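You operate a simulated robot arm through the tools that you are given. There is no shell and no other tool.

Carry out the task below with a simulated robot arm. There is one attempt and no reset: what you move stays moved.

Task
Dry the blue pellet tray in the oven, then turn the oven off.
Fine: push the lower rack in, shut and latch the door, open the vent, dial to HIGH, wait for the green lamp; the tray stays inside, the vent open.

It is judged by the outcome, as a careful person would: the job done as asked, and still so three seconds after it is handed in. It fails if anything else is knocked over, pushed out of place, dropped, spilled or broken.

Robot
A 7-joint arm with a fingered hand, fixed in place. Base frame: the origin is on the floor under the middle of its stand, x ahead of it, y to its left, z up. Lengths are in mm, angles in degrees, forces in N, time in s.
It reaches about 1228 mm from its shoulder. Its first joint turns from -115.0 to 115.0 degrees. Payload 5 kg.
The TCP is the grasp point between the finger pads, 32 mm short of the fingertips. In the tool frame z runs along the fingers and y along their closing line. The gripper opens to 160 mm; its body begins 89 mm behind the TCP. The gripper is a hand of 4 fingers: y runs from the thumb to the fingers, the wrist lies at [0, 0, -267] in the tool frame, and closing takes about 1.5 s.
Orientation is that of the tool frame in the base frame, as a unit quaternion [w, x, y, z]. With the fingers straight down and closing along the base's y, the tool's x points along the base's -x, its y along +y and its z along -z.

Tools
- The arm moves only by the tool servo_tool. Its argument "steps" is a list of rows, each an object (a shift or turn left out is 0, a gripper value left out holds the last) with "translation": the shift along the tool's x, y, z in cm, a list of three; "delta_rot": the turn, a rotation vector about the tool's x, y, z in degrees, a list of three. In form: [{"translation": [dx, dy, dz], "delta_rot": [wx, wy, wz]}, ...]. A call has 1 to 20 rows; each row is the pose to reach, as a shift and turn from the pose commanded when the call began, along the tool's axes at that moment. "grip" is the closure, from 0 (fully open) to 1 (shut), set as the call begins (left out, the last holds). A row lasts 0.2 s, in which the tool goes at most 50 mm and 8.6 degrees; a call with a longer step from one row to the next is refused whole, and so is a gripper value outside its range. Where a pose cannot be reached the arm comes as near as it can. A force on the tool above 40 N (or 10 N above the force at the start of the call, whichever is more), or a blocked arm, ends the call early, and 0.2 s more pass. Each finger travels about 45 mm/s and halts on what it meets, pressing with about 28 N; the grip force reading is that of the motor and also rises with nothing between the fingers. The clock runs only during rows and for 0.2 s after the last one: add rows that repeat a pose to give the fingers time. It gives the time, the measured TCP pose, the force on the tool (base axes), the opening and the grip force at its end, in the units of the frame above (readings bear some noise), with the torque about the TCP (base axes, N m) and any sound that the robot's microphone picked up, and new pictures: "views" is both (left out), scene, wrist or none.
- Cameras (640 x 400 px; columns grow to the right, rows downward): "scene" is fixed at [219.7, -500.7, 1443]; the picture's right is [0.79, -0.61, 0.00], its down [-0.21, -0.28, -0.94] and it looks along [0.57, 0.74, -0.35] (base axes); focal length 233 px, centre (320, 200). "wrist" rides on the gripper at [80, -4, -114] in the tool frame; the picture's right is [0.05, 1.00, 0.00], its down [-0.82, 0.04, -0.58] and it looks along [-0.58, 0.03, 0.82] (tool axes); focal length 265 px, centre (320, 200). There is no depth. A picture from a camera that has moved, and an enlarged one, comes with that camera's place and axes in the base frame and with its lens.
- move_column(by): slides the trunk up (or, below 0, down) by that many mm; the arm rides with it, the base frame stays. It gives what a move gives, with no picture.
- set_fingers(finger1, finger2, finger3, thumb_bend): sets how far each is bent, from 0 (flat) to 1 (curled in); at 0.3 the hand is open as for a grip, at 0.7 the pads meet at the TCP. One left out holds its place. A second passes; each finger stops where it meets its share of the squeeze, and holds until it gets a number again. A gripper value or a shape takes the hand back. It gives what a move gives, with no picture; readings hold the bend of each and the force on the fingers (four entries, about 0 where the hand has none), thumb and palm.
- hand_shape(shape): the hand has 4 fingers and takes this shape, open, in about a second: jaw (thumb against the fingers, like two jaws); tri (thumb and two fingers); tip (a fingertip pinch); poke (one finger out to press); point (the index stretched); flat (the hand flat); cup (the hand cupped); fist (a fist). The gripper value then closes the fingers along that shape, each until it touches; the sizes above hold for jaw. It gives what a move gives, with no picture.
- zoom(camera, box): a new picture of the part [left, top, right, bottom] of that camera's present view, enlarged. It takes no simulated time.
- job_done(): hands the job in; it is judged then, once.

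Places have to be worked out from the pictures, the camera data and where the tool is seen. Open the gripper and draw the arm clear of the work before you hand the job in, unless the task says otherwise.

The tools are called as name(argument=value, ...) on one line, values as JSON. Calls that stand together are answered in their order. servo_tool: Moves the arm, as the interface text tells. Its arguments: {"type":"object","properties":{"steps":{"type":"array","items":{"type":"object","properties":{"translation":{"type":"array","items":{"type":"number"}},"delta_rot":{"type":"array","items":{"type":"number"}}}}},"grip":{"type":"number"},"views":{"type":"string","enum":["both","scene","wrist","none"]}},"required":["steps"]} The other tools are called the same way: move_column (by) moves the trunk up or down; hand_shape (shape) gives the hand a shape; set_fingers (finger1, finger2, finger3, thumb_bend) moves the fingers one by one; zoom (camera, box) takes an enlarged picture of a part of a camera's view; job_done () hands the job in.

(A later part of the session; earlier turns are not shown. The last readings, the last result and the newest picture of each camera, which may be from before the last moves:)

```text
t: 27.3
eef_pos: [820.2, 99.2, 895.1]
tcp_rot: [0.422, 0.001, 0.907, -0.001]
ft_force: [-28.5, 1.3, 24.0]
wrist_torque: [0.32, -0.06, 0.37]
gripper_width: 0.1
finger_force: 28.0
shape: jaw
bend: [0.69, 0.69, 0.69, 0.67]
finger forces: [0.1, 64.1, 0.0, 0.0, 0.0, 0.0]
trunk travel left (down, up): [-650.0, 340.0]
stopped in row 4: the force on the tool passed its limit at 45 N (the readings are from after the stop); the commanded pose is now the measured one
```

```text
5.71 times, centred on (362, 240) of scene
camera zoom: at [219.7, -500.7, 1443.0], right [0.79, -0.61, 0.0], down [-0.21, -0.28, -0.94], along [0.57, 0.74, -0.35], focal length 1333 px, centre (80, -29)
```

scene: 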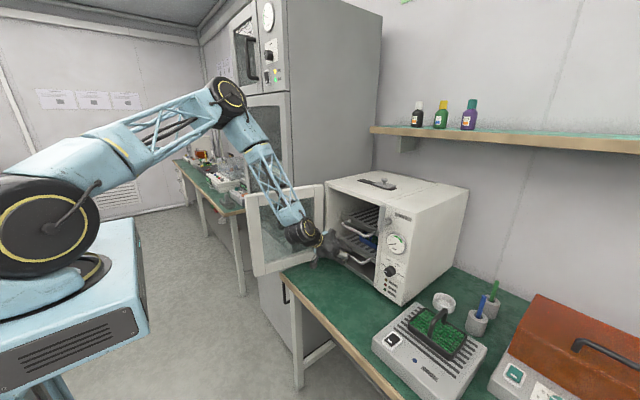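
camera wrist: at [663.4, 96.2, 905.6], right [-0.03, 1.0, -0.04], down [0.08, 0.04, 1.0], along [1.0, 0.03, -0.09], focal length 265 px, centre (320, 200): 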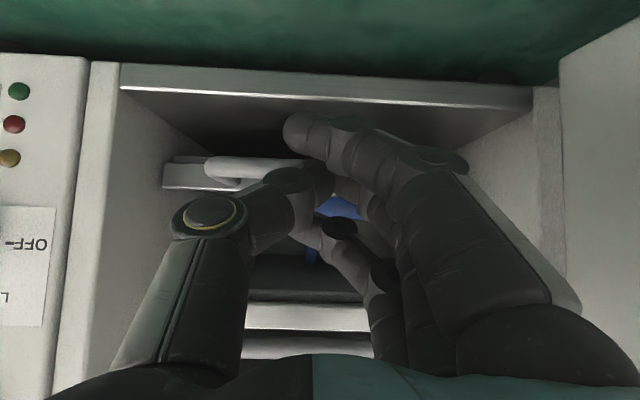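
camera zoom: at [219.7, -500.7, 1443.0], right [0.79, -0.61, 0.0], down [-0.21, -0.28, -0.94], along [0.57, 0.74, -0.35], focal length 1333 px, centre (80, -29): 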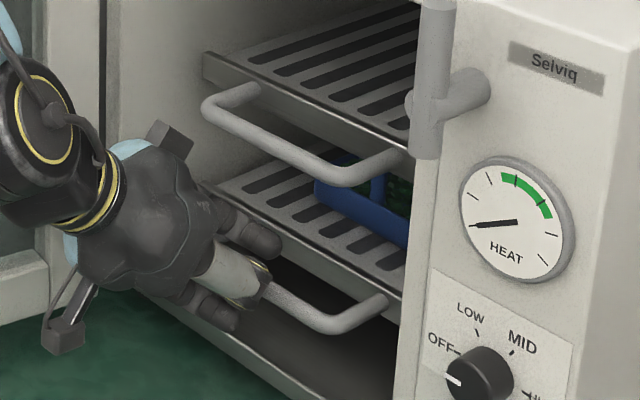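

The rack hit its stop and is fully in, aligned with the upper rack. I back straight out and rise clear so I can look at the door and latch.

servo_tool(steps=[{"translation": [1.6, 0, -1.9]}, {"translation": [4.8, 0, -5.7]}, {"translation": [8.0, 0, -9.5]}, {"translation": [9.0, 0, -10.7]}, {"translation": [5.2, 0, -13.9]}, {"translation": [1.4, 0, -17.1]}, {"translation": [-2.5, 0, -20.4]}, {"translation": [-6.3, 0, -23.6]}, {"translation": [-10.1, 0, -26.8]}, {"translation": [-10.1, 0, -26.8]}], views="both")

zoom(camera="scene", box=[310, 180, 440, 310])

zoom(camera="scene", box=[235, 170, 345, 290])

```text
refused: row 7 steps farther than a row can; nothing moved
```

```text
3.08 times, centred on (375, 245) of scene
camera zoom: at [219.7, -500.7, 1443.0], right [0.79, -0.61, 0.0], down [-0.21, -0.28, -0.94], along [0.57, 0.74, -0.35], focal length 718 px, centre (151, 62)
```

zoom: 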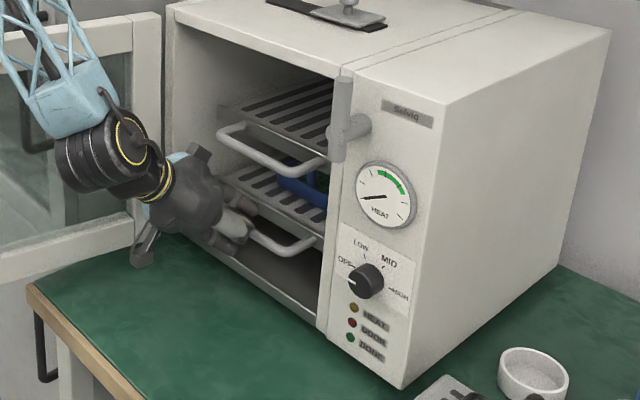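

```text
3.33 times, centred on (290, 230) of scene
camera zoom: at [219.7, -500.7, 1443.0], right [0.79, -0.61, 0.0], down [-0.21, -0.28, -0.94], along [0.57, 0.74, -0.35], focal length 777 px, centre (420, 100)
```

zoom: 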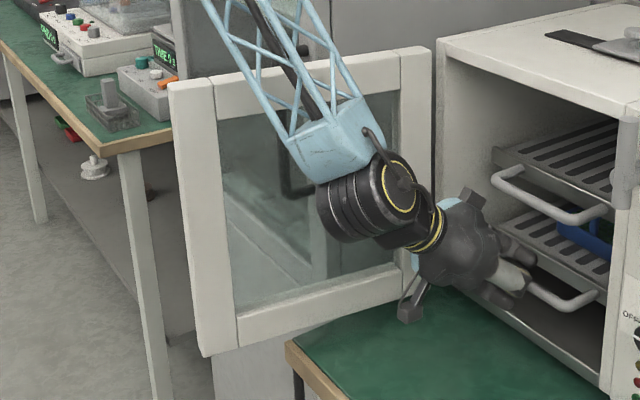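

That was refused because one step was slightly over 50 mm. I repeat the retreat with smaller steps.

servo_tool(steps=[{"translation": [1.6, 0, -1.9]}, {"translation": [4.5, 0, -5.35]}, {"translation": [7.4, 0, -8.8]}, {"translation": [9.0, 0, -10.7]}, {"translation": [5.6, 0, -13.5]}, {"translation": [2.2, 0, -16.3]}, {"translation": [-1.2, 0, -19.1]}, {"translation": [-4.6, 0, -21.9]}, {"translation": [-8.0, 0, -24.7]}, {"translation": [-11.4, 0, -27.5]}, {"translation": [-11.4, 0, -27.5]}], views="both")

zoom(camera="scene", box=[310, 180, 440, 310])

zoom(camera="wrist", box=[0, 0, 640, 250])

```text
t: 29.7
eef_pos: [686.7, 101.3, 1157.8]
tcp_rot: [0.42, 0.001, 0.907, -0.001]
ft_force: [0.1, 0.0, 0.4]
wrist_torque: [-0.01, -0.01, -0.02]
gripper_width: 0.0
finger_force: 28.3
shape: jaw
bend: [0.69, 0.64, 0.69, 0.67]
finger forces: [0.0, 0.0, 0.1, 0.1, 0.0, 0.0]
trunk travel left (down, up): [-650.0, 340.0]
camera wrist: at [548.1, 97.8, 1170.3], right [-0.03, 1.0, -0.04], down [0.09, 0.04, 1.0], along [1.0, 0.03, -0.09], focal length 265 px, centre (320, 200)
```

scene: 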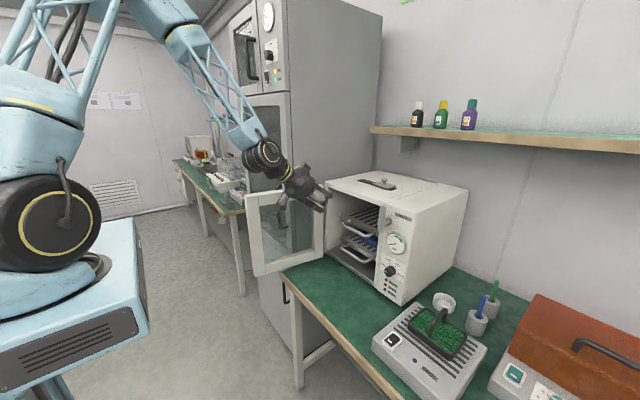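
wrist: 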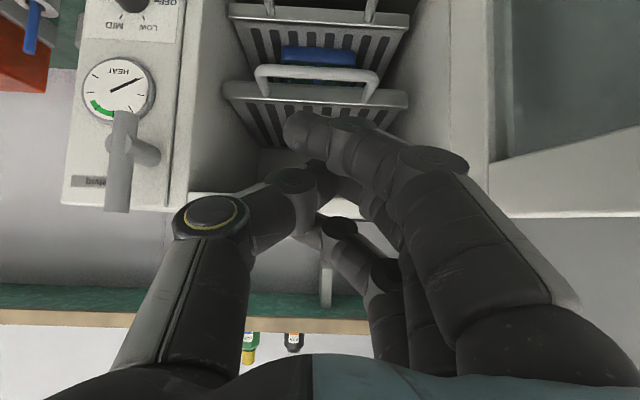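

```text
3.08 times, centred on (375, 245) of scene
camera zoom: at [219.7, -500.7, 1443.0], right [0.79, -0.61, 0.0], down [-0.21, -0.28, -0.94], along [0.57, 0.74, -0.35], focal length 718 px, centre (151, 62)
```

zoom: 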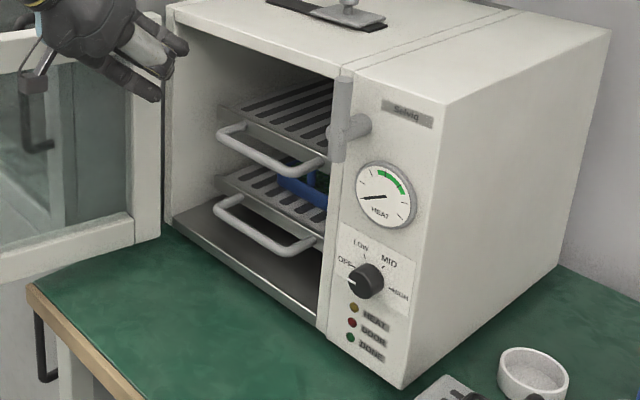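

```text
1.00 times, centred on (320, 125) of wrist (not enlarged: the box is as wide or as high as the picture)
camera zoom: at [548.1, 97.8, 1170.3], right [-0.03, 1.0, -0.04], down [0.09, 0.04, 1.0], along [1.0, 0.03, -0.09], focal length 265 px, centre (320, 275)
```

zoom: 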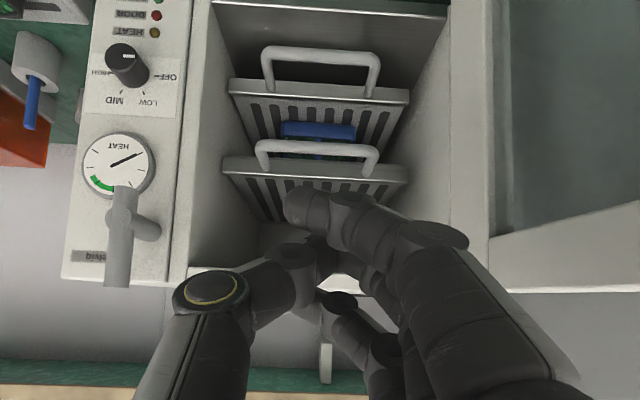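

Both racks are seated and the T-shaped latch bar (x≈797, y≈−81, z≈1071–1166, longer arm up) is vertical. Now the door: its free top corner is near (495, 316, 1153). I raise the hand, point it down and bring it above the outer (+y) side of the door.

servo_tool(steps=[{"translation": [-3.45, 0, -2.9], "delta_rot": [0, 8.3, 0]}, {"translation": [-6.9, 0, -5.8], "delta_rot": [0, 16.6, 0]}, {"translation": [-10.3, 0, -8.7], "delta_rot": [0, 24.9, 0]}, {"translation": [-13.0, 0, -10.9], "delta_rot": [0, 33.2, 0]}, {"translation": [-10.4, 0, -14.0], "delta_rot": [0, 41.5, 0]}, {"translation": [-7.9, 0, -17.1], "delta_rot": [0, 50, 0]}, {"translation": [-5.3, 0, -20.1], "delta_rot": [0, 50, 0]}, {"translation": [-5.3, 4.7, -20.1], "delta_rot": [0, 50, 0]}, {"translation": [-5.3, 9.4, -20.1], "delta_rot": [0, 50, 0]}, {"translation": [-5.3, 14.1, -20.1], "delta_rot": [0, 50, 0]}, {"translation": [-5.3, 18.8, -20.1], "delta_rot": [0, 50, 0]}, {"translation": [-5.3, 18.8, -20.1], "delta_rot": [0, 50, 0]}], views="both")

```text
t: 32.3
eef_pos: [569.2, 289.2, 1327.9]
tcp_rot: [-0.003, 0.001, 1.0, 0.001]
ft_force: [0.0, -0.4, 0.0]
wrist_torque: [-0.02, 0.02, 0.03]
gripper_width: 0.3
finger_force: 27.9
shape: jaw
bend: [0.69, 0.64, 0.69, 0.67]
finger forces: [0.0, 0.0, 0.1, 0.0, 0.0, 0.0]
trunk travel left (down, up): [-650.0, 340.0]
camera wrist: at [488.5, 285.3, 1442.7], right [-0.05, 1.0, 0.0], down [0.82, 0.04, 0.57], along [0.57, 0.03, -0.82], focal length 265 px, centre (320, 200)
```

scene: 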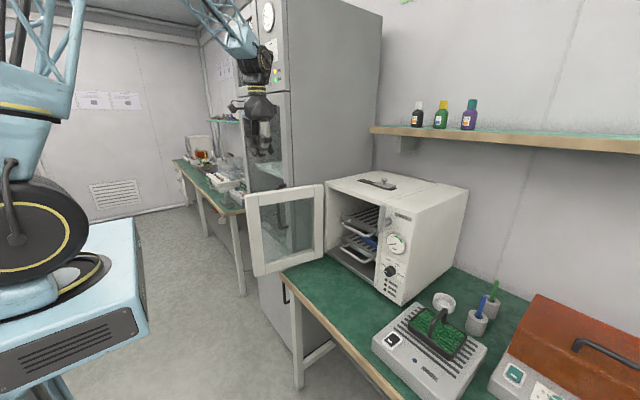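
wrist: 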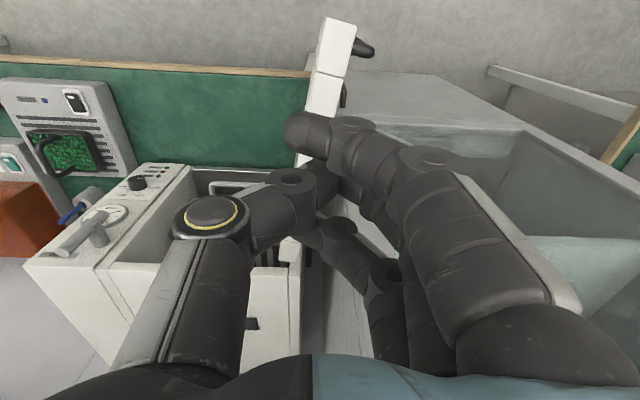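

Now I see the door's top edge and something black beside its outer side near the free edge. I zoom in to identify it.

zoom(camera="wrist", box=[250, 0, 450, 125])

zoom(camera="scene", box=[230, 170, 340, 290])

```text
3.20 times, centred on (350, 62) of wrist
camera zoom: at [488.5, 285.3, 1442.7], right [-0.05, 1.0, 0.0], down [0.82, 0.04, 0.57], along [0.57, 0.03, -0.82], focal length 849 px, centre (224, 640)
```

zoom: 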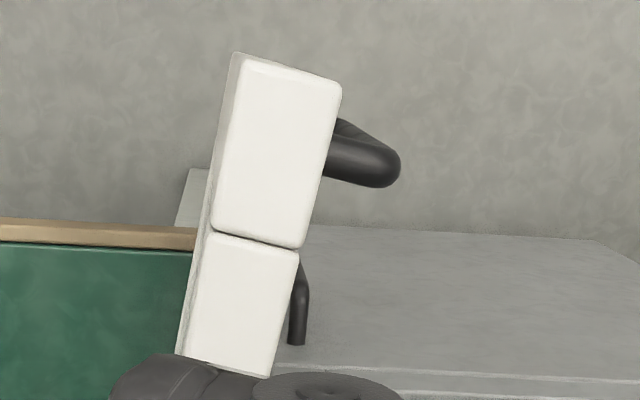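

```text
3.33 times, centred on (285, 230) of scene
camera zoom: at [219.7, -500.7, 1443.0], right [0.79, -0.61, 0.0], down [-0.21, -0.28, -0.94], along [0.57, 0.74, -0.35], focal length 777 px, centre (437, 100)
```

zoom: 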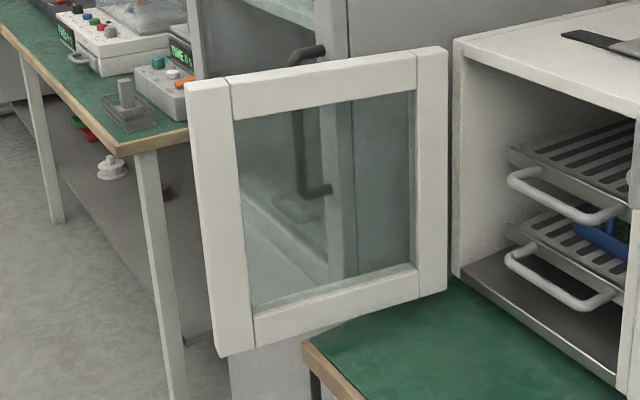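

The black part is a D-handle on the door's outer face near its free edge (about x=518, y=325–350). A single straight finger is the easiest thing to slip behind the door, so I try the "point" shape and look.

hand_shape(shape="point")

zoom(camera="wrist", box=[0, 0, 640, 400])

zoom(camera="scene", box=[220, 60, 340, 200])

```text
t: 33.2
eef_pos: [568.8, 290.1, 1327.9]
tcp_rot: [-0.003, 0.001, 1.0, 0.0]
ft_force: [-0.2, -0.3, -0.3]
wrist_torque: [-0.04, 0.0, 0.03]
gripper_width: 152.2
finger_force: 0.0
shape: point
bend: [0.3, 0.73, 0.98, 0.46]
finger forces: [0.0, 0.1, 0.0, 0.0, 0.0, 0.0]
trunk travel left (down, up): [-650.0, 340.0]
```

```text
1.00 times, centred on (320, 200) of wrist (not enlarged: the box is as wide or as high as the picture)
camera zoom: at [488.7, 285.7, 1442.4], right [-0.05, 1.0, 0.0], down [0.82, 0.04, 0.57], along [0.57, 0.03, -0.82], focal length 265 px, centre (320, 200)
```

zoom: 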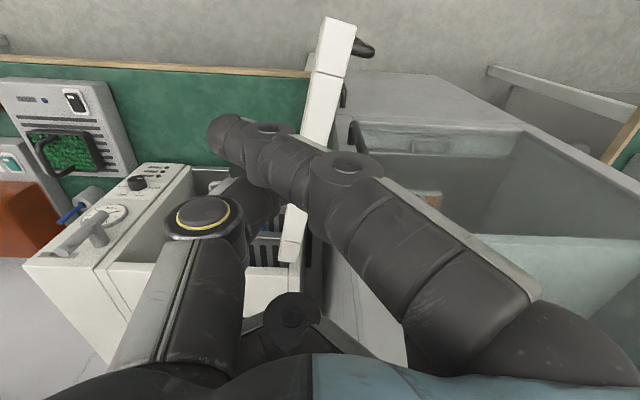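

```text
2.86 times, centred on (280, 130) of scene
camera zoom: at [219.7, -500.7, 1443.0], right [0.79, -0.61, 0.0], down [-0.21, -0.28, -0.94], along [0.57, 0.74, -0.35], focal length 666 px, centre (434, 400)
```

zoom: 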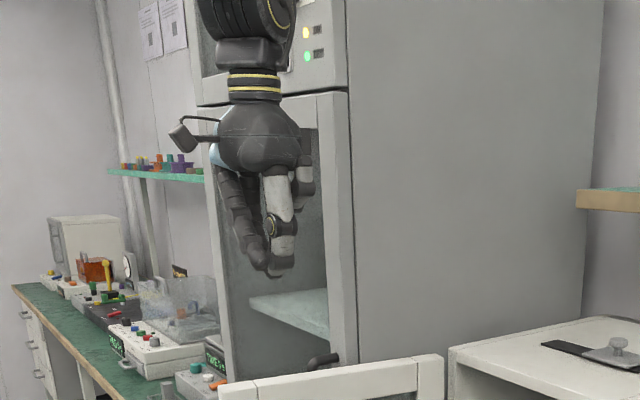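

The fingers may still be moving. I wait briefly and look again.

servo_tool(steps=[{"translation": [0, 0, 0]}, {"translation": [0, 0, 0]}, {"translation": [0, 0, 0]}], views="wrist")

zoom(camera="scene", box=[220, 60, 340, 200])

```text
t: 34.0
eef_pos: [568.7, 288.9, 1327.6]
tcp_rot: [-0.002, 0.0, 1.0, -0.001]
ft_force: [-0.1, 0.5, -0.3]
wrist_torque: [-0.02, 0.05, 0.03]
gripper_width: 152.3
finger_force: 0.1
shape: point
bend: [0.3, 0.94, 0.98, 0.48]
finger forces: [0.0, 0.1, 0.0, 0.0, 0.0, 0.0]
trunk travel left (down, up): [-650.0, 340.0]
camera wrist: at [488.7, 285.5, 1442.5], right [-0.05, 1.0, 0.0], down [0.82, 0.04, 0.57], along [0.57, 0.03, -0.82], focal length 265 px, centre (320, 200)
```

wrist: 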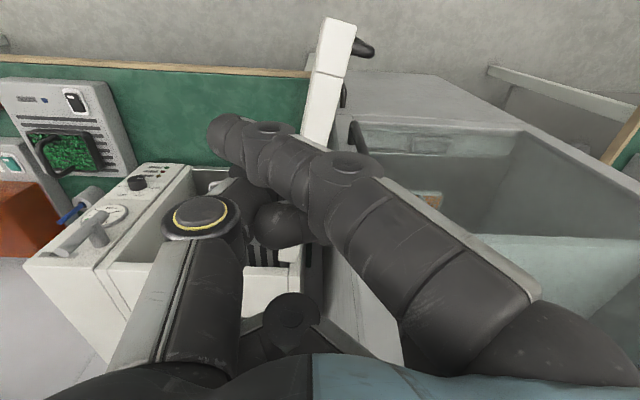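

```text
2.86 times, centred on (280, 130) of scene
camera zoom: at [219.7, -500.7, 1443.0], right [0.79, -0.61, 0.0], down [-0.21, -0.28, -0.94], along [0.57, 0.74, -0.35], focal length 666 px, centre (434, 400)
```

zoom: 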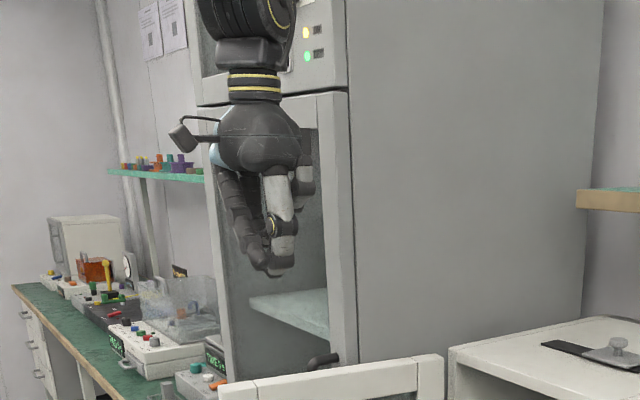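

The index still curves toward the thumb. I set it fully flat with the other fingers curled.

set_fingers(finger1=0, finger2=1, finger3=1, thumb_bend=1)

servo_tool(steps=[{"translation": [0, 0, 0]}, {"translation": [0, 0, 0]}], views="wrist")

zoom(camera="scene", box=[220, 60, 340, 200])

```text
t: 35.0
eef_pos: [568.2, 288.8, 1327.7]
tcp_rot: [-0.003, 0.001, 1.0, 0.0]
ft_force: [-0.3, 0.3, 0.4]
wrist_torque: [-0.01, 0.0, 0.04]
gripper_width: 106.6
finger_force: 0.0
shape: fingers
bend: [0.0, 1.0, 1.0, 0.84]
finger forces: [0.1, 0.0, 0.0, 0.0, 0.0, 0.0]
trunk travel left (down, up): [-650.0, 340.0]
```

```text
t: 35.6
eef_pos: [568.1, 288.8, 1327.5]
tcp_rot: [-0.002, 0.001, 1.0, -0.001]
ft_force: [-1.1, 0.7, 0.0]
wrist_torque: [0.02, 0.04, 0.03]
gripper_width: 106.7
finger_force: 0.2
shape: fingers
bend: [0.0, 1.0, 1.0, 0.84]
finger forces: [0.0, 0.0, 0.0, 0.0, 0.0, 0.0]
trunk travel left (down, up): [-650.0, 340.0]
camera wrist: at [488.7, 285.5, 1442.5], right [-0.05, 1.0, 0.0], down [0.82, 0.04, 0.57], along [0.57, 0.03, -0.82], focal length 265 px, centre (320, 200)
```

wrist: 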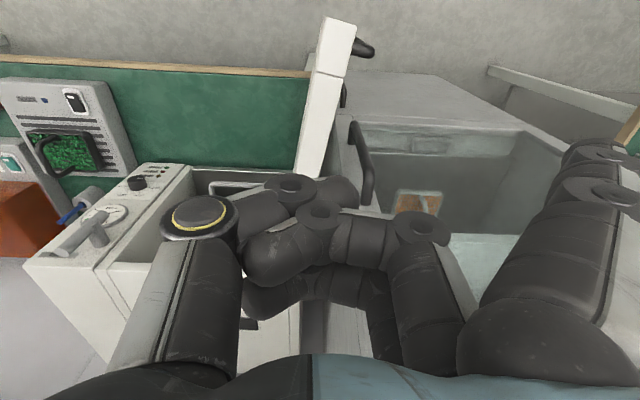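

```text
2.86 times, centred on (280, 130) of scene
camera zoom: at [219.7, -500.7, 1443.0], right [0.79, -0.61, 0.0], down [-0.21, -0.28, -0.94], along [0.57, 0.74, -0.35], focal length 666 px, centre (434, 400)
```

zoom: 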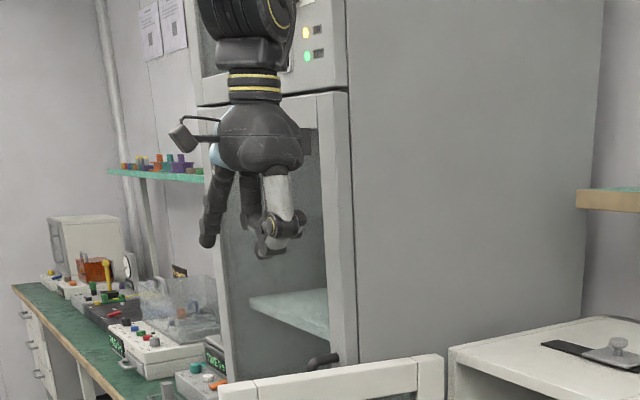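

Flat makes the index splay outward, which isn't a good rod. I try the fist, which may give a compact block to push the door's top rail.

hand_shape(shape="fist")

servo_tool(steps=[{"translation": [0, 0, 0]}, {"translation": [0, 0, 0]}, {"translation": [0, 0, 0]}], views="wrist")

zoom(camera="scene", box=[220, 60, 340, 200])

```text
t: 36.5
eef_pos: [568.5, 288.3, 1326.8]
tcp_rot: [-0.003, 0.002, 1.0, -0.002]
ft_force: [-0.2, -0.3, 0.3]
wrist_torque: [0.03, 0.0, -0.01]
gripper_width: 0.0
finger_force: 0.0
shape: fist
bend: [1.0, 1.0, 1.0, 0.55]
finger forces: [0.0, 0.0, 0.0, 0.0, 0.1, 0.0]
trunk travel left (down, up): [-650.0, 340.0]
```

```text
t: 37.3
eef_pos: [569.4, 289.1, 1326.4]
tcp_rot: [-0.003, 0.001, 1.0, -0.001]
ft_force: [-0.6, 0.3, -0.4]
wrist_torque: [0.02, -0.01, 0.0]
gripper_width: 0.0
finger_force: 0.0
shape: fist
bend: [1.0, 1.0, 1.0, 0.55]
finger forces: [0.0, 0.0, 0.0, 0.1, 0.0, 0.1]
trunk travel left (down, up): [-650.0, 340.0]
camera wrist: at [488.7, 285.6, 1442.5], right [-0.05, 1.0, 0.0], down [0.82, 0.04, 0.57], along [0.57, 0.03, -0.82], focal length 265 px, centre (320, 200)
```

wrist: 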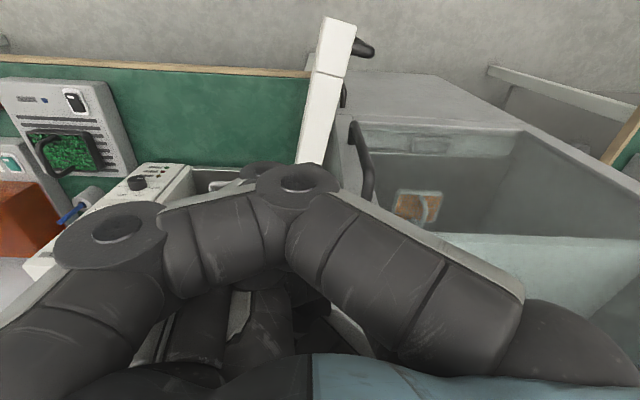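

```text
2.86 times, centred on (280, 130) of scene
camera zoom: at [219.7, -500.7, 1443.0], right [0.79, -0.61, 0.0], down [-0.21, -0.28, -0.94], along [0.57, 0.74, -0.35], focal length 666 px, centre (434, 400)
```

zoom: 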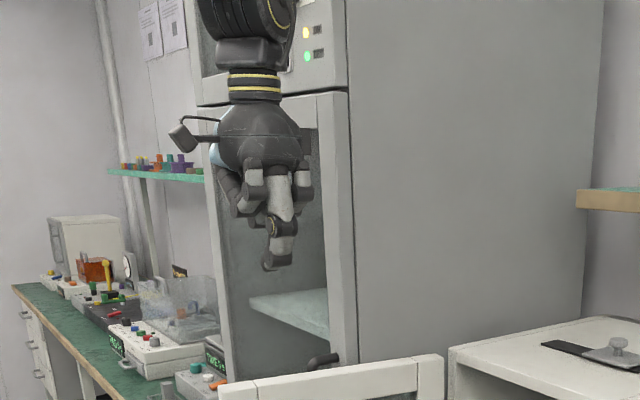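

The fist leaves the thumb sticking out, so the closed jaw is the better "rod". I go back to jaw, close it, and move over to the outer side of the door at height.

hand_shape(shape="jaw")

servo_tool(steps=[{"translation": [0.6, 3, 0]}, {"translation": [1.2, 6, 0]}, {"translation": [1.9, 9, 0]}, {"translation": [1.9, 11.2, 0]}, {"translation": [1.9, 11.2, 0]}, {"translation": [1.9, 11.2, 0]}, {"translation": [1.9, 11.2, 0]}, {"translation": [1.9, 11.2, 0]}, {"translation": [1.9, 11.2, 0]}], grip=1, views="both")

```text
t: 38.2
eef_pos: [567.8, 288.7, 1327.4]
tcp_rot: [-0.003, 0.001, 1.0, 0.0]
ft_force: [0.1, -0.6, 0.1]
wrist_torque: [0.0, -0.02, -0.01]
gripper_width: 160.0
finger_force: 0.1
shape: jaw
bend: [0.3, 0.3, 0.3, 0.3]
finger forces: [0.1, 0.0, 0.0, 0.1, 0.1, 0.0]
trunk travel left (down, up): [-650.0, 340.0]
```

```text
t: 40.2
eef_pos: [548.2, 400.4, 1326.4]
tcp_rot: [-0.002, 0.001, 1.0, -0.001]
ft_force: [0.3, -0.1, 0.7]
wrist_torque: [0.01, 0.02, -0.04]
gripper_width: 0.1
finger_force: 3.0
shape: jaw
bend: [0.65, 0.62, 0.65, 0.66]
finger forces: [0.0, 0.0, 0.0, 0.1, 0.1, 0.0]
trunk travel left (down, up): [-650.0, 340.0]
camera wrist: at [468.6, 397.9, 1441.4], right [-0.05, 1.0, 0.0], down [0.82, 0.04, 0.57], along [0.57, 0.03, -0.82], focal length 265 px, centre (320, 200)
```

scene: 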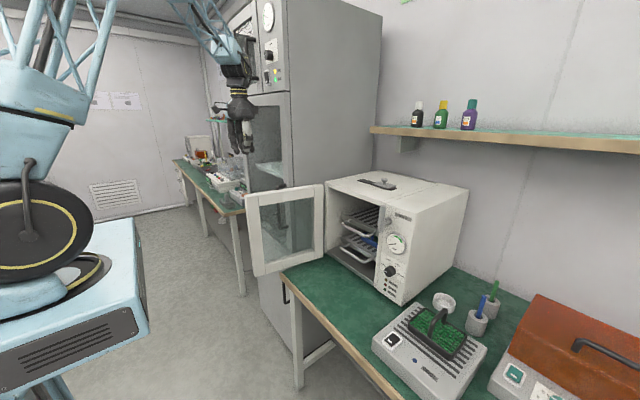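
wrist: 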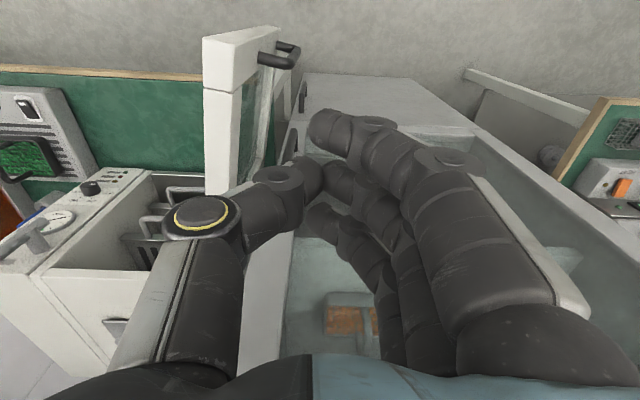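

I can now see the door's outer face with its D-handle at about z≈985, well below where I'll touch. I zoom to verify where the top outer edge is before descending.

zoom(camera="wrist", box=[160, 10, 360, 135])

```text
3.20 times, centred on (260, 72) of wrist
camera zoom: at [468.6, 397.9, 1441.4], right [-0.05, 1.0, 0.0], down [0.82, 0.04, 0.57], along [0.57, 0.03, -0.82], focal length 849 px, centre (512, 608)
```

zoom: 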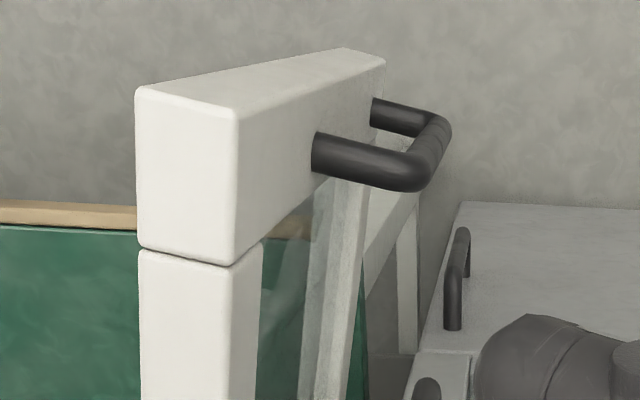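

The door's outer top corner is at (496, 319, 1153) and the handle top is at about z=1015, so pushing the top rail at z≈1110–1150 is free. I shift 8 mm further out and descend beside the door.

servo_tool(steps=[{"translation": [0, 0.8, 3]}, {"translation": [0, 0.8, 7]}, {"translation": [0, 0.8, 11]}, {"translation": [0, 0.8, 15]}, {"translation": [0, 0.8, 18.4]}, {"translation": [0, 0.8, 18.4]}], views="both")

zoom(camera="scene", box=[210, 120, 340, 250])

```text
t: 41.6
eef_pos: [547.6, 408.9, 1142.3]
tcp_rot: [-0.002, 0.0, 1.0, -0.001]
ft_force: [0.4, 0.5, -0.4]
wrist_torque: [-0.04, -0.02, -0.03]
gripper_width: 0.0
finger_force: 28.2
shape: jaw
bend: [0.69, 0.63, 0.69, 0.67]
finger forces: [0.1, 0.0, 0.1, 0.0, 0.0, 0.0]
trunk travel left (down, up): [-650.0, 340.0]
camera wrist: at [467.5, 404.9, 1257.1], right [-0.05, 1.0, 0.0], down [0.82, 0.04, 0.57], along [0.57, 0.03, -0.82], focal length 265 px, centre (320, 200)
```

scene: 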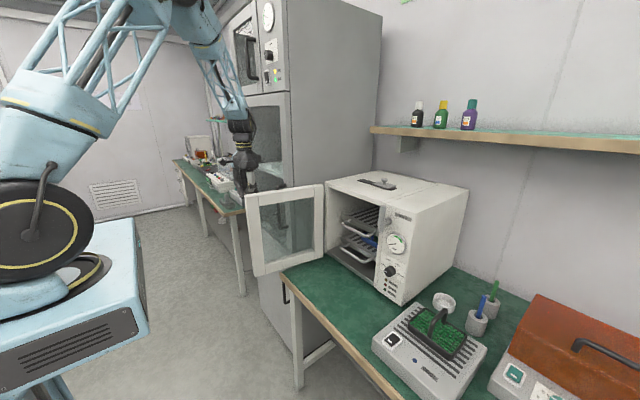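
wrist: 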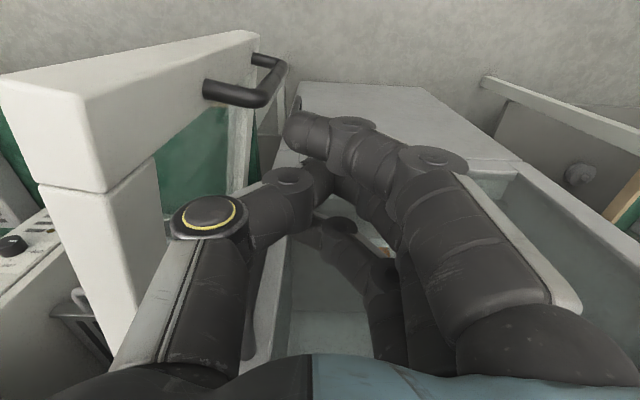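

```text
3.08 times, centred on (275, 185) of scene
camera zoom: at [219.7, -500.7, 1443.0], right [0.79, -0.61, 0.0], down [-0.21, -0.28, -0.94], along [0.57, 0.74, -0.35], focal length 718 px, centre (458, 246)
```

zoom: 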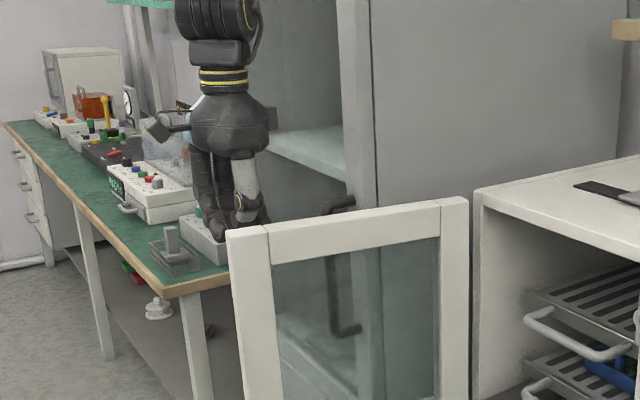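

The hand is behind the door with nothing touched. I lower 20 mm more so the thumb knuckle meets the top rail, then sweep toward −y along the door's arc.

servo_tool(steps=[{"translation": [0, 0, 2.0]}, {"translation": [-0.6, -1.2, 2.0]}, {"translation": [-0.4, -2.6, 2.0]}, {"translation": [0, -4.4, 2.0]}, {"translation": [0.3, -5.9, 2.0]}, {"translation": [0.6, -7.9, 2.0]}, {"translation": [0.8, -9.9, 2.0]}, {"translation": [0.8, -10.9, 2.0]}], views="both")

```text
t: 43.4
eef_pos: [539.5, 299.7, 1121.7]
tcp_rot: [-0.002, 0.0, 1.0, -0.001]
ft_force: [-0.3, -0.5, 0.1]
wrist_torque: [0.04, 0.0, 0.0]
gripper_width: 0.1
finger_force: 28.2
shape: jaw
bend: [0.69, 0.63, 0.69, 0.66]
finger forces: [0.0, 0.0, 0.0, 0.0, 0.0, 0.0]
trunk travel left (down, up): [-650.0, 340.0]
camera wrist: at [460.1, 295.7, 1237.6], right [-0.05, 1.0, 0.0], down [0.82, 0.04, 0.57], along [0.57, 0.03, -0.82], focal length 265 px, centre (320, 200)
```

scene: 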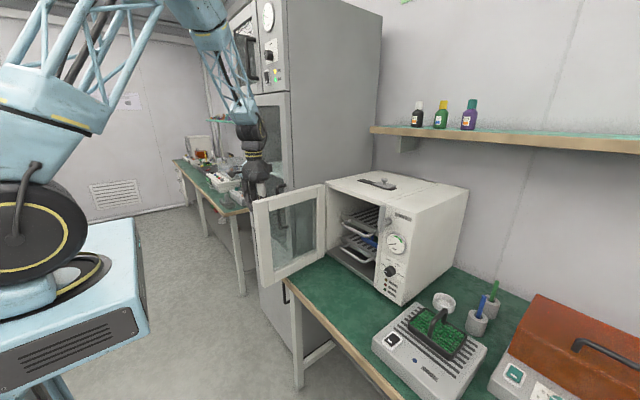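
wrist: 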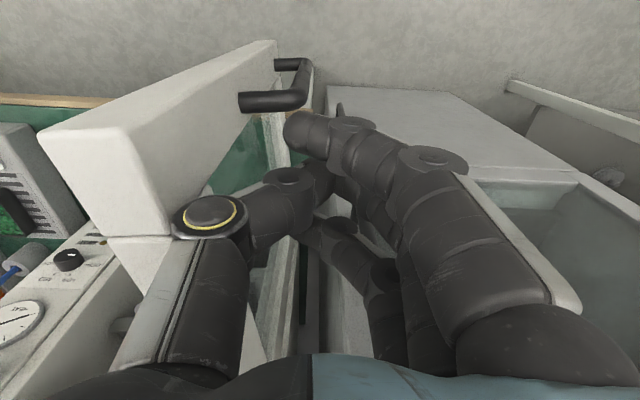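

The door follows the thumb knuckle nicely with negligible force. I continue along the arc.

servo_tool(steps=[{"translation": [-0.15, -2.5, 0]}, {"translation": [-0.45, -5.1, 0]}, {"translation": [-1.05, -7.5, 0]}, {"translation": [-1.75, -10.0, 0]}, {"translation": [-2.65, -12.3, 0]}, {"translation": [-3.85, -14.5, 0]}, {"translation": [-3.85, -14.5, 0]}], views="both")

```text
t: 45.0
eef_pos: [578.3, 154.4, 1123.4]
tcp_rot: [-0.003, 0.0, 1.0, -0.001]
ft_force: [0.6, 0.4, 0.0]
wrist_torque: [0.01, 0.02, -0.01]
gripper_width: 0.0
finger_force: 28.1
shape: jaw
bend: [0.69, 0.63, 0.69, 0.66]
finger forces: [0.1, 0.0, 0.0, 0.0, 0.1, 0.1]
trunk travel left (down, up): [-650.0, 340.0]
camera wrist: at [498.7, 151.2, 1238.8], right [-0.05, 1.0, 0.0], down [0.82, 0.04, 0.57], along [0.57, 0.03, -0.82], focal length 265 px, centre (320, 200)
```

scene: 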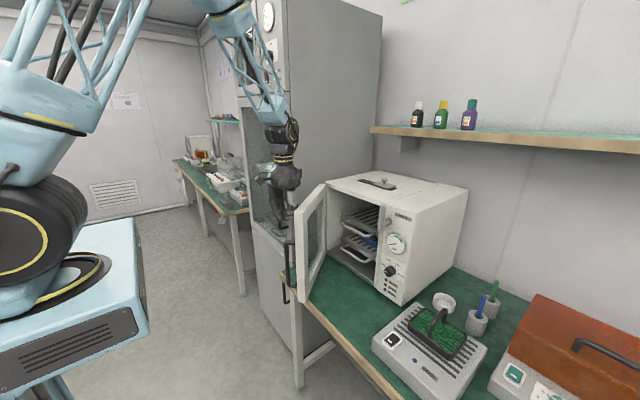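
wrist: 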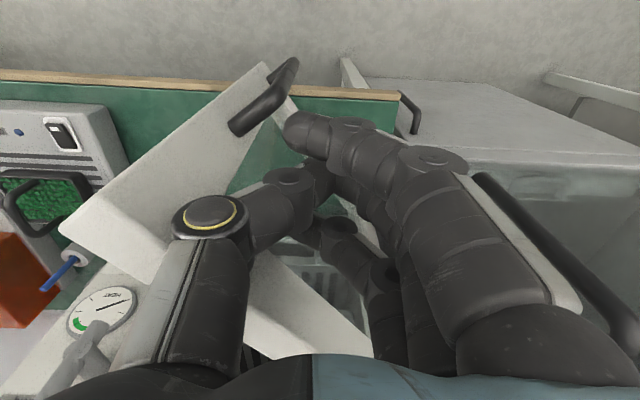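

The door is about halfway. I keep following the arc, now moving more in +x.

servo_tool(steps=[{"translation": [-1.37, -2.14, 0]}, {"translation": [-2.87, -4.14, 0]}, {"translation": [-4.57, -6.04, 0]}, {"translation": [-6.37, -7.74, 0]}, {"translation": [-8.37, -9.24, 0]}, {"translation": [-10.47, -10.24, 0]}, {"translation": [-10.47, -10.24, 0]}], views="both")

zoom(camera="scene", box=[280, 130, 440, 310])

```text
t: 46.6
eef_pos: [682.6, 50.7, 1122.7]
tcp_rot: [-0.003, 0.001, 1.0, 0.0]
ft_force: [0.1, 0.9, 0.7]
wrist_torque: [0.0, 0.0, 0.0]
gripper_width: 0.0
finger_force: 28.2
shape: jaw
bend: [0.69, 0.63, 0.69, 0.66]
finger forces: [0.1, 0.0, 0.1, 0.1, 0.0, 0.1]
trunk travel left (down, up): [-650.0, 340.0]
camera wrist: at [602.2, 47.9, 1238.1], right [-0.05, 1.0, 0.0], down [0.82, 0.04, 0.57], along [0.57, 0.03, -0.82], focal length 265 px, centre (320, 200)
```

scene: 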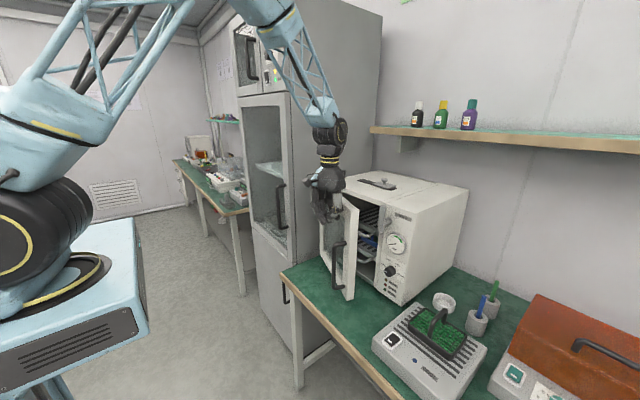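
wrist: 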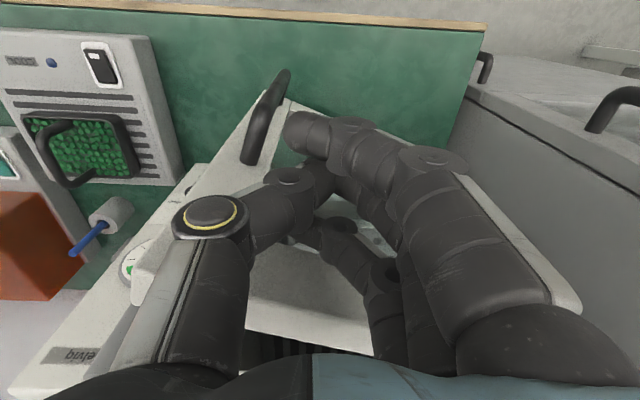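

```text
2.22 times, centred on (360, 220) of scene
camera zoom: at [219.7, -500.7, 1443.0], right [0.79, -0.61, 0.0], down [-0.21, -0.28, -0.94], along [0.57, 0.74, -0.35], focal length 518 px, centre (231, 156)
```

zoom: 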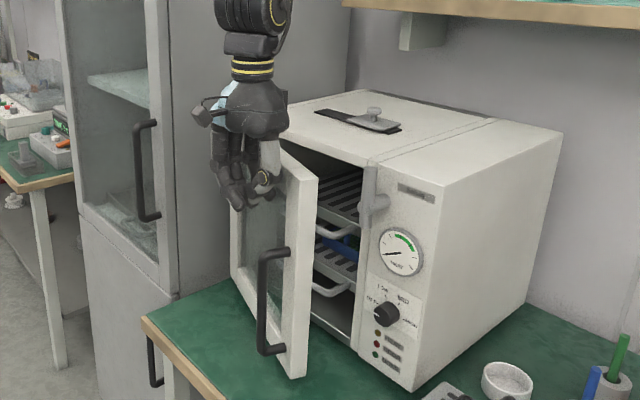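

About 20° remains. I continue in +x while staying near y≈40, clear of the latch bar at y≈−81.

servo_tool(steps=[{"translation": [-1.74, -0.57, 0]}, {"translation": [-3.54, -0.97, 0]}, {"translation": [-5.14, -1.07, 0]}, {"translation": [-6.54, -1.07, 0]}, {"translation": [-6.54, -1.07, 0]}], views="wrist")

zoom(camera="scene", box=[310, 150, 440, 310])

```text
t: 47.8
eef_pos: [748.7, 39.8, 1123.0]
tcp_rot: [-0.004, 0.001, 1.0, 0.0]
ft_force: [0.0, -1.0, -0.4]
wrist_torque: [0.02, 0.01, -0.01]
gripper_width: 0.0
finger_force: 27.6
shape: jaw
bend: [0.69, 0.63, 0.69, 0.66]
finger forces: [0.0, 0.0, 0.0, 0.1, 0.0, 0.1]
trunk travel left (down, up): [-650.0, 340.0]
camera wrist: at [668.8, 37.2, 1237.6], right [-0.05, 1.0, 0.0], down [0.82, 0.04, 0.57], along [0.57, 0.03, -0.82], focal length 265 px, centre (320, 200)
```

wrist: 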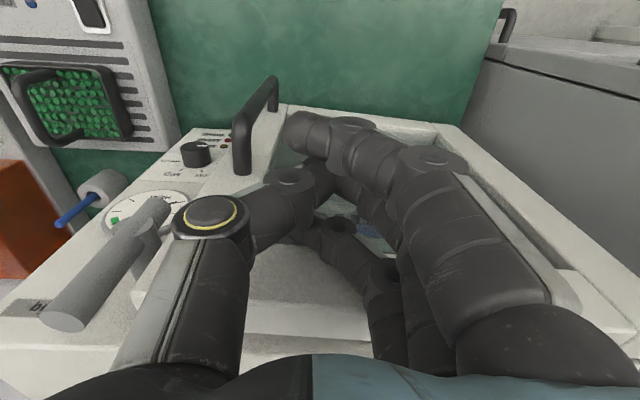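

```text
2.50 times, centred on (375, 230) of scene
camera zoom: at [219.7, -500.7, 1443.0], right [0.79, -0.61, 0.0], down [-0.21, -0.28, -0.94], along [0.57, 0.74, -0.35], focal length 583 px, centre (182, 125)
```

zoom: 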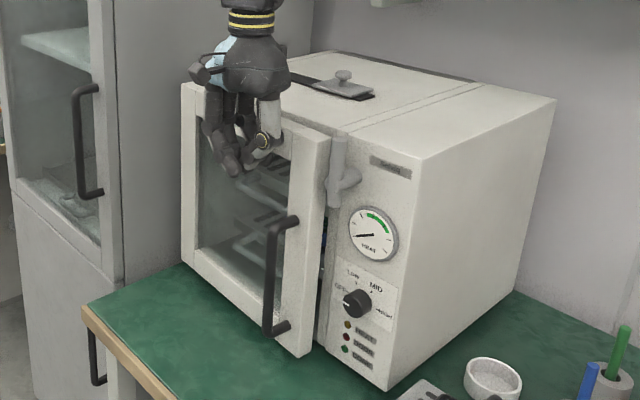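

The door is nearly shut. I push in 5 mm steps until it seats.

servo_tool(steps=[{"translation": [-0.5, 0.3, 0]}, {"translation": [-1.0, 0.6, 0]}, {"translation": [-1.5, 0.6, 0]}, {"translation": [-2.0, 0.6, 0]}, {"translation": [-2.5, 0.6, 0]}, {"translation": [-2.5, 0.6, 0]}], views="wrist")

zoom(camera="scene", box=[340, 170, 430, 290])

```text
t: 49.2
eef_pos: [768.3, 45.7, 1123.2]
tcp_rot: [-0.004, 0.0, 1.0, 0.0]
ft_force: [-38.6, -2.1, -3.7]
wrist_torque: [-0.07, -0.91, 1.12]
gripper_width: 0.0
finger_force: 28.4
shape: jaw
bend: [0.69, 0.63, 0.69, 0.66]
finger forces: [0.1, 0.0, 37.9, 0.0, 0.1, 0.1]
trunk travel left (down, up): [-650.0, 340.0]
camera wrist: at [688.6, 43.5, 1237.6], right [-0.05, 1.0, 0.0], down [0.82, 0.04, 0.57], along [0.57, 0.03, -0.82], focal length 265 px, centre (320, 200)
```

wrist: 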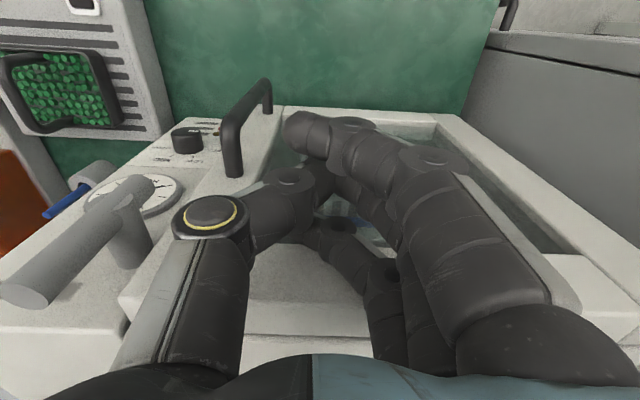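

```text
3.33 times, centred on (385, 230) of scene
camera zoom: at [219.7, -500.7, 1443.0], right [0.79, -0.61, 0.0], down [-0.21, -0.28, -0.94], along [0.57, 0.74, -0.35], focal length 777 px, centre (103, 100)
```

zoom: 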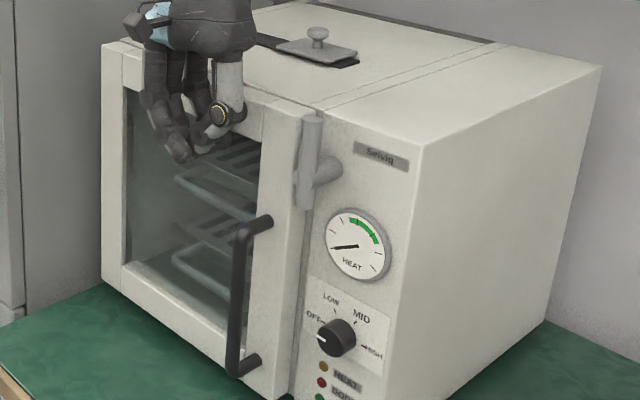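

The door has seated (38 N reaction, outer face at about x≈803). I back the hand away and look at the door edge and latch bar closely.

servo_tool(steps=[{"translation": [1.0, 0, 0]}, {"translation": [3.0, 0, 0]}, {"translation": [7.0, 0, -1]}, {"translation": [11.0, -2, -3]}, {"translation": [14, -5, -5]}, {"translation": [16, -8, -7]}, {"translation": [16, -8, -7]}], views="both")

zoom(camera="scene", box=[370, 185, 430, 245])

zoom(camera="scene", box=[310, 160, 440, 310])

```text
t: 50.8
eef_pos: [613.3, -32.2, 1193.6]
tcp_rot: [-0.003, 0.0, 1.0, -0.001]
ft_force: [0.7, -0.3, 0.4]
wrist_torque: [0.0, -0.01, 0.0]
gripper_width: 0.0
finger_force: 28.6
shape: jaw
bend: [0.69, 0.63, 0.69, 0.66]
finger forces: [0.0, 0.0, 0.0, 0.0, 0.0, 0.0]
trunk travel left (down, up): [-650.0, 340.0]
camera wrist: at [534.2, -35.7, 1308.2], right [-0.05, 1.0, 0.0], down [0.82, 0.04, 0.57], along [0.57, 0.03, -0.82], focal length 265 px, centre (320, 200)
```

scene: 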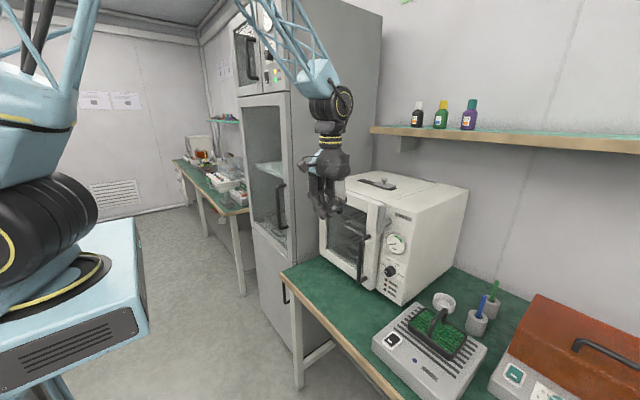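
wrist: 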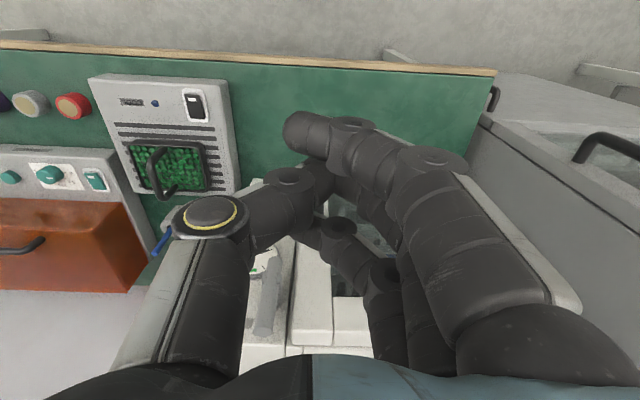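

```text
6.67 times, centred on (400, 215) of scene
camera zoom: at [219.7, -500.7, 1443.0], right [0.79, -0.61, 0.0], down [-0.21, -0.28, -0.94], along [0.57, 0.74, -0.35], focal length 1555 px, centre (-213, 100)
```

zoom: 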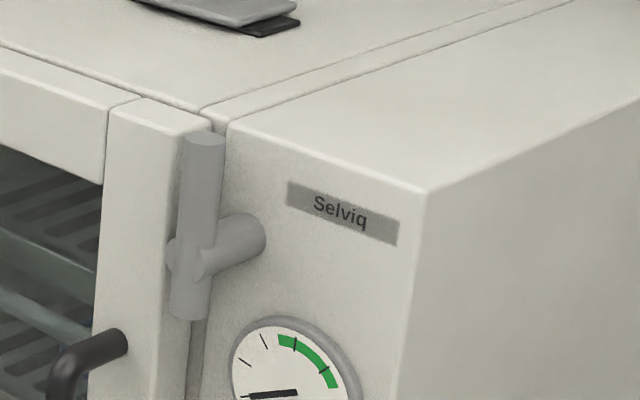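

```text
2.67 times, centred on (375, 235) of scene
camera zoom: at [219.7, -500.7, 1443.0], right [0.79, -0.61, 0.0], down [-0.21, -0.28, -0.94], along [0.57, 0.74, -0.35], focal length 622 px, centre (173, 107)
```

zoom: 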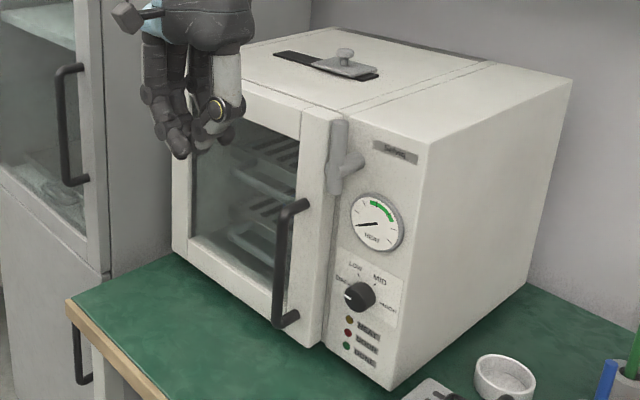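

The door is shut and stays put; the T-bar latch stands vertical right beside its edge. I'll turn it by pushing its long upper arm toward +y with the index fingertip, so I pitch the hand forward again in front of the panel.

servo_tool(steps=[{"translation": [-0.7, -0.8, 0], "delta_rot": [0, -8.2, 0]}, {"translation": [-1.4, -1.6, 0], "delta_rot": [0, -16.4, 0]}, {"translation": [-2.1, -2.4, 0], "delta_rot": [0, -24.6, 0]}, {"translation": [-2.8, -3.2, 0], "delta_rot": [0, -32.8, 0]}, {"translation": [-3.5, -4.0, 0], "delta_rot": [0, -41, 0]}, {"translation": [-4.2, -4.8, 0], "delta_rot": [0, -49.2, 0]}, {"translation": [-4.9, -5.6, 0], "delta_rot": [0, -57.4, 0]}, {"translation": [-5.6, -6.4, 0], "delta_rot": [0, -65.6, 0]}, {"translation": [-6.3, -7.2, 0], "delta_rot": [0, -73.8, 0]}, {"translation": [-7.0, -8.0, 0], "delta_rot": [0, -82, 0]}, {"translation": [-7.7, -8.3, 0], "delta_rot": [0, -90, 0]}, {"translation": [-7.7, -8.3, 0], "delta_rot": [0, -90, 0]}], views="both")

zoom(camera="scene", box=[310, 160, 440, 310])

```text
t: 53.4
eef_pos: [689.9, -115.8, 1191.9]
tcp_rot: [0.706, 0.0, 0.708, -0.001]
ft_force: [0.1, 0.1, -0.3]
wrist_torque: [-0.04, -0.02, 0.03]
gripper_width: 0.3
finger_force: 28.2
shape: jaw
bend: [0.69, 0.63, 0.69, 0.66]
finger forces: [0.0, 0.0, 0.0, 0.0, 0.0, 0.0]
trunk travel left (down, up): [-650.0, 340.0]
camera wrist: at [575.4, -119.4, 1114.0], right [0.0, 1.0, -0.05], down [-0.57, 0.04, 0.82], along [0.82, 0.03, 0.57], focal length 265 px, centre (320, 200)
```

scene: 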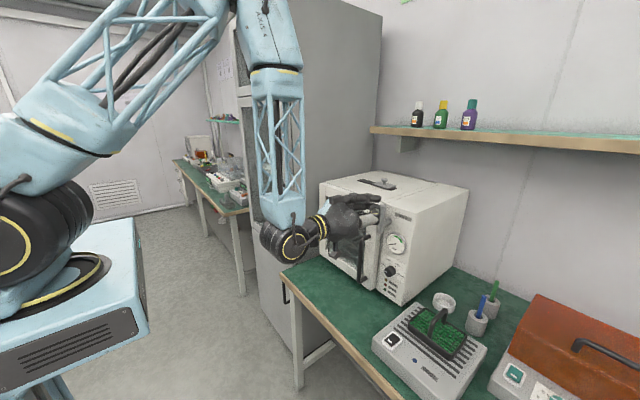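
wrist: 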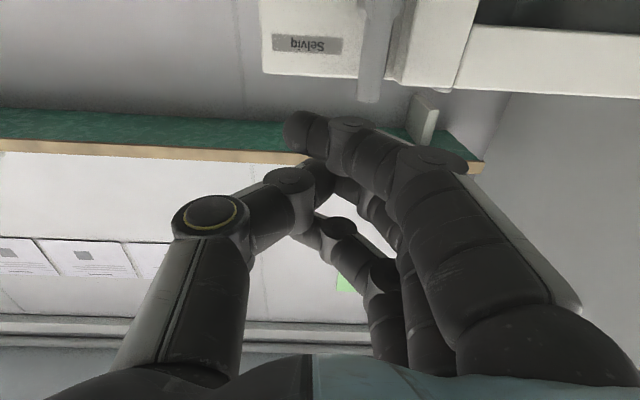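

```text
2.67 times, centred on (375, 235) of scene
camera zoom: at [219.7, -500.7, 1443.0], right [0.79, -0.61, 0.0], down [-0.21, -0.28, -0.94], along [0.57, 0.74, -0.35], focal length 622 px, centre (173, 107)
```

zoom: 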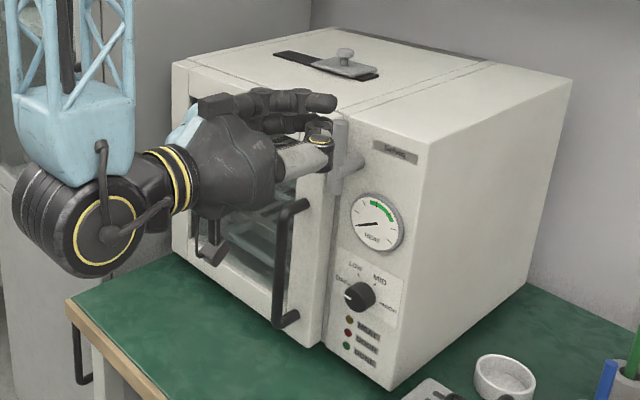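

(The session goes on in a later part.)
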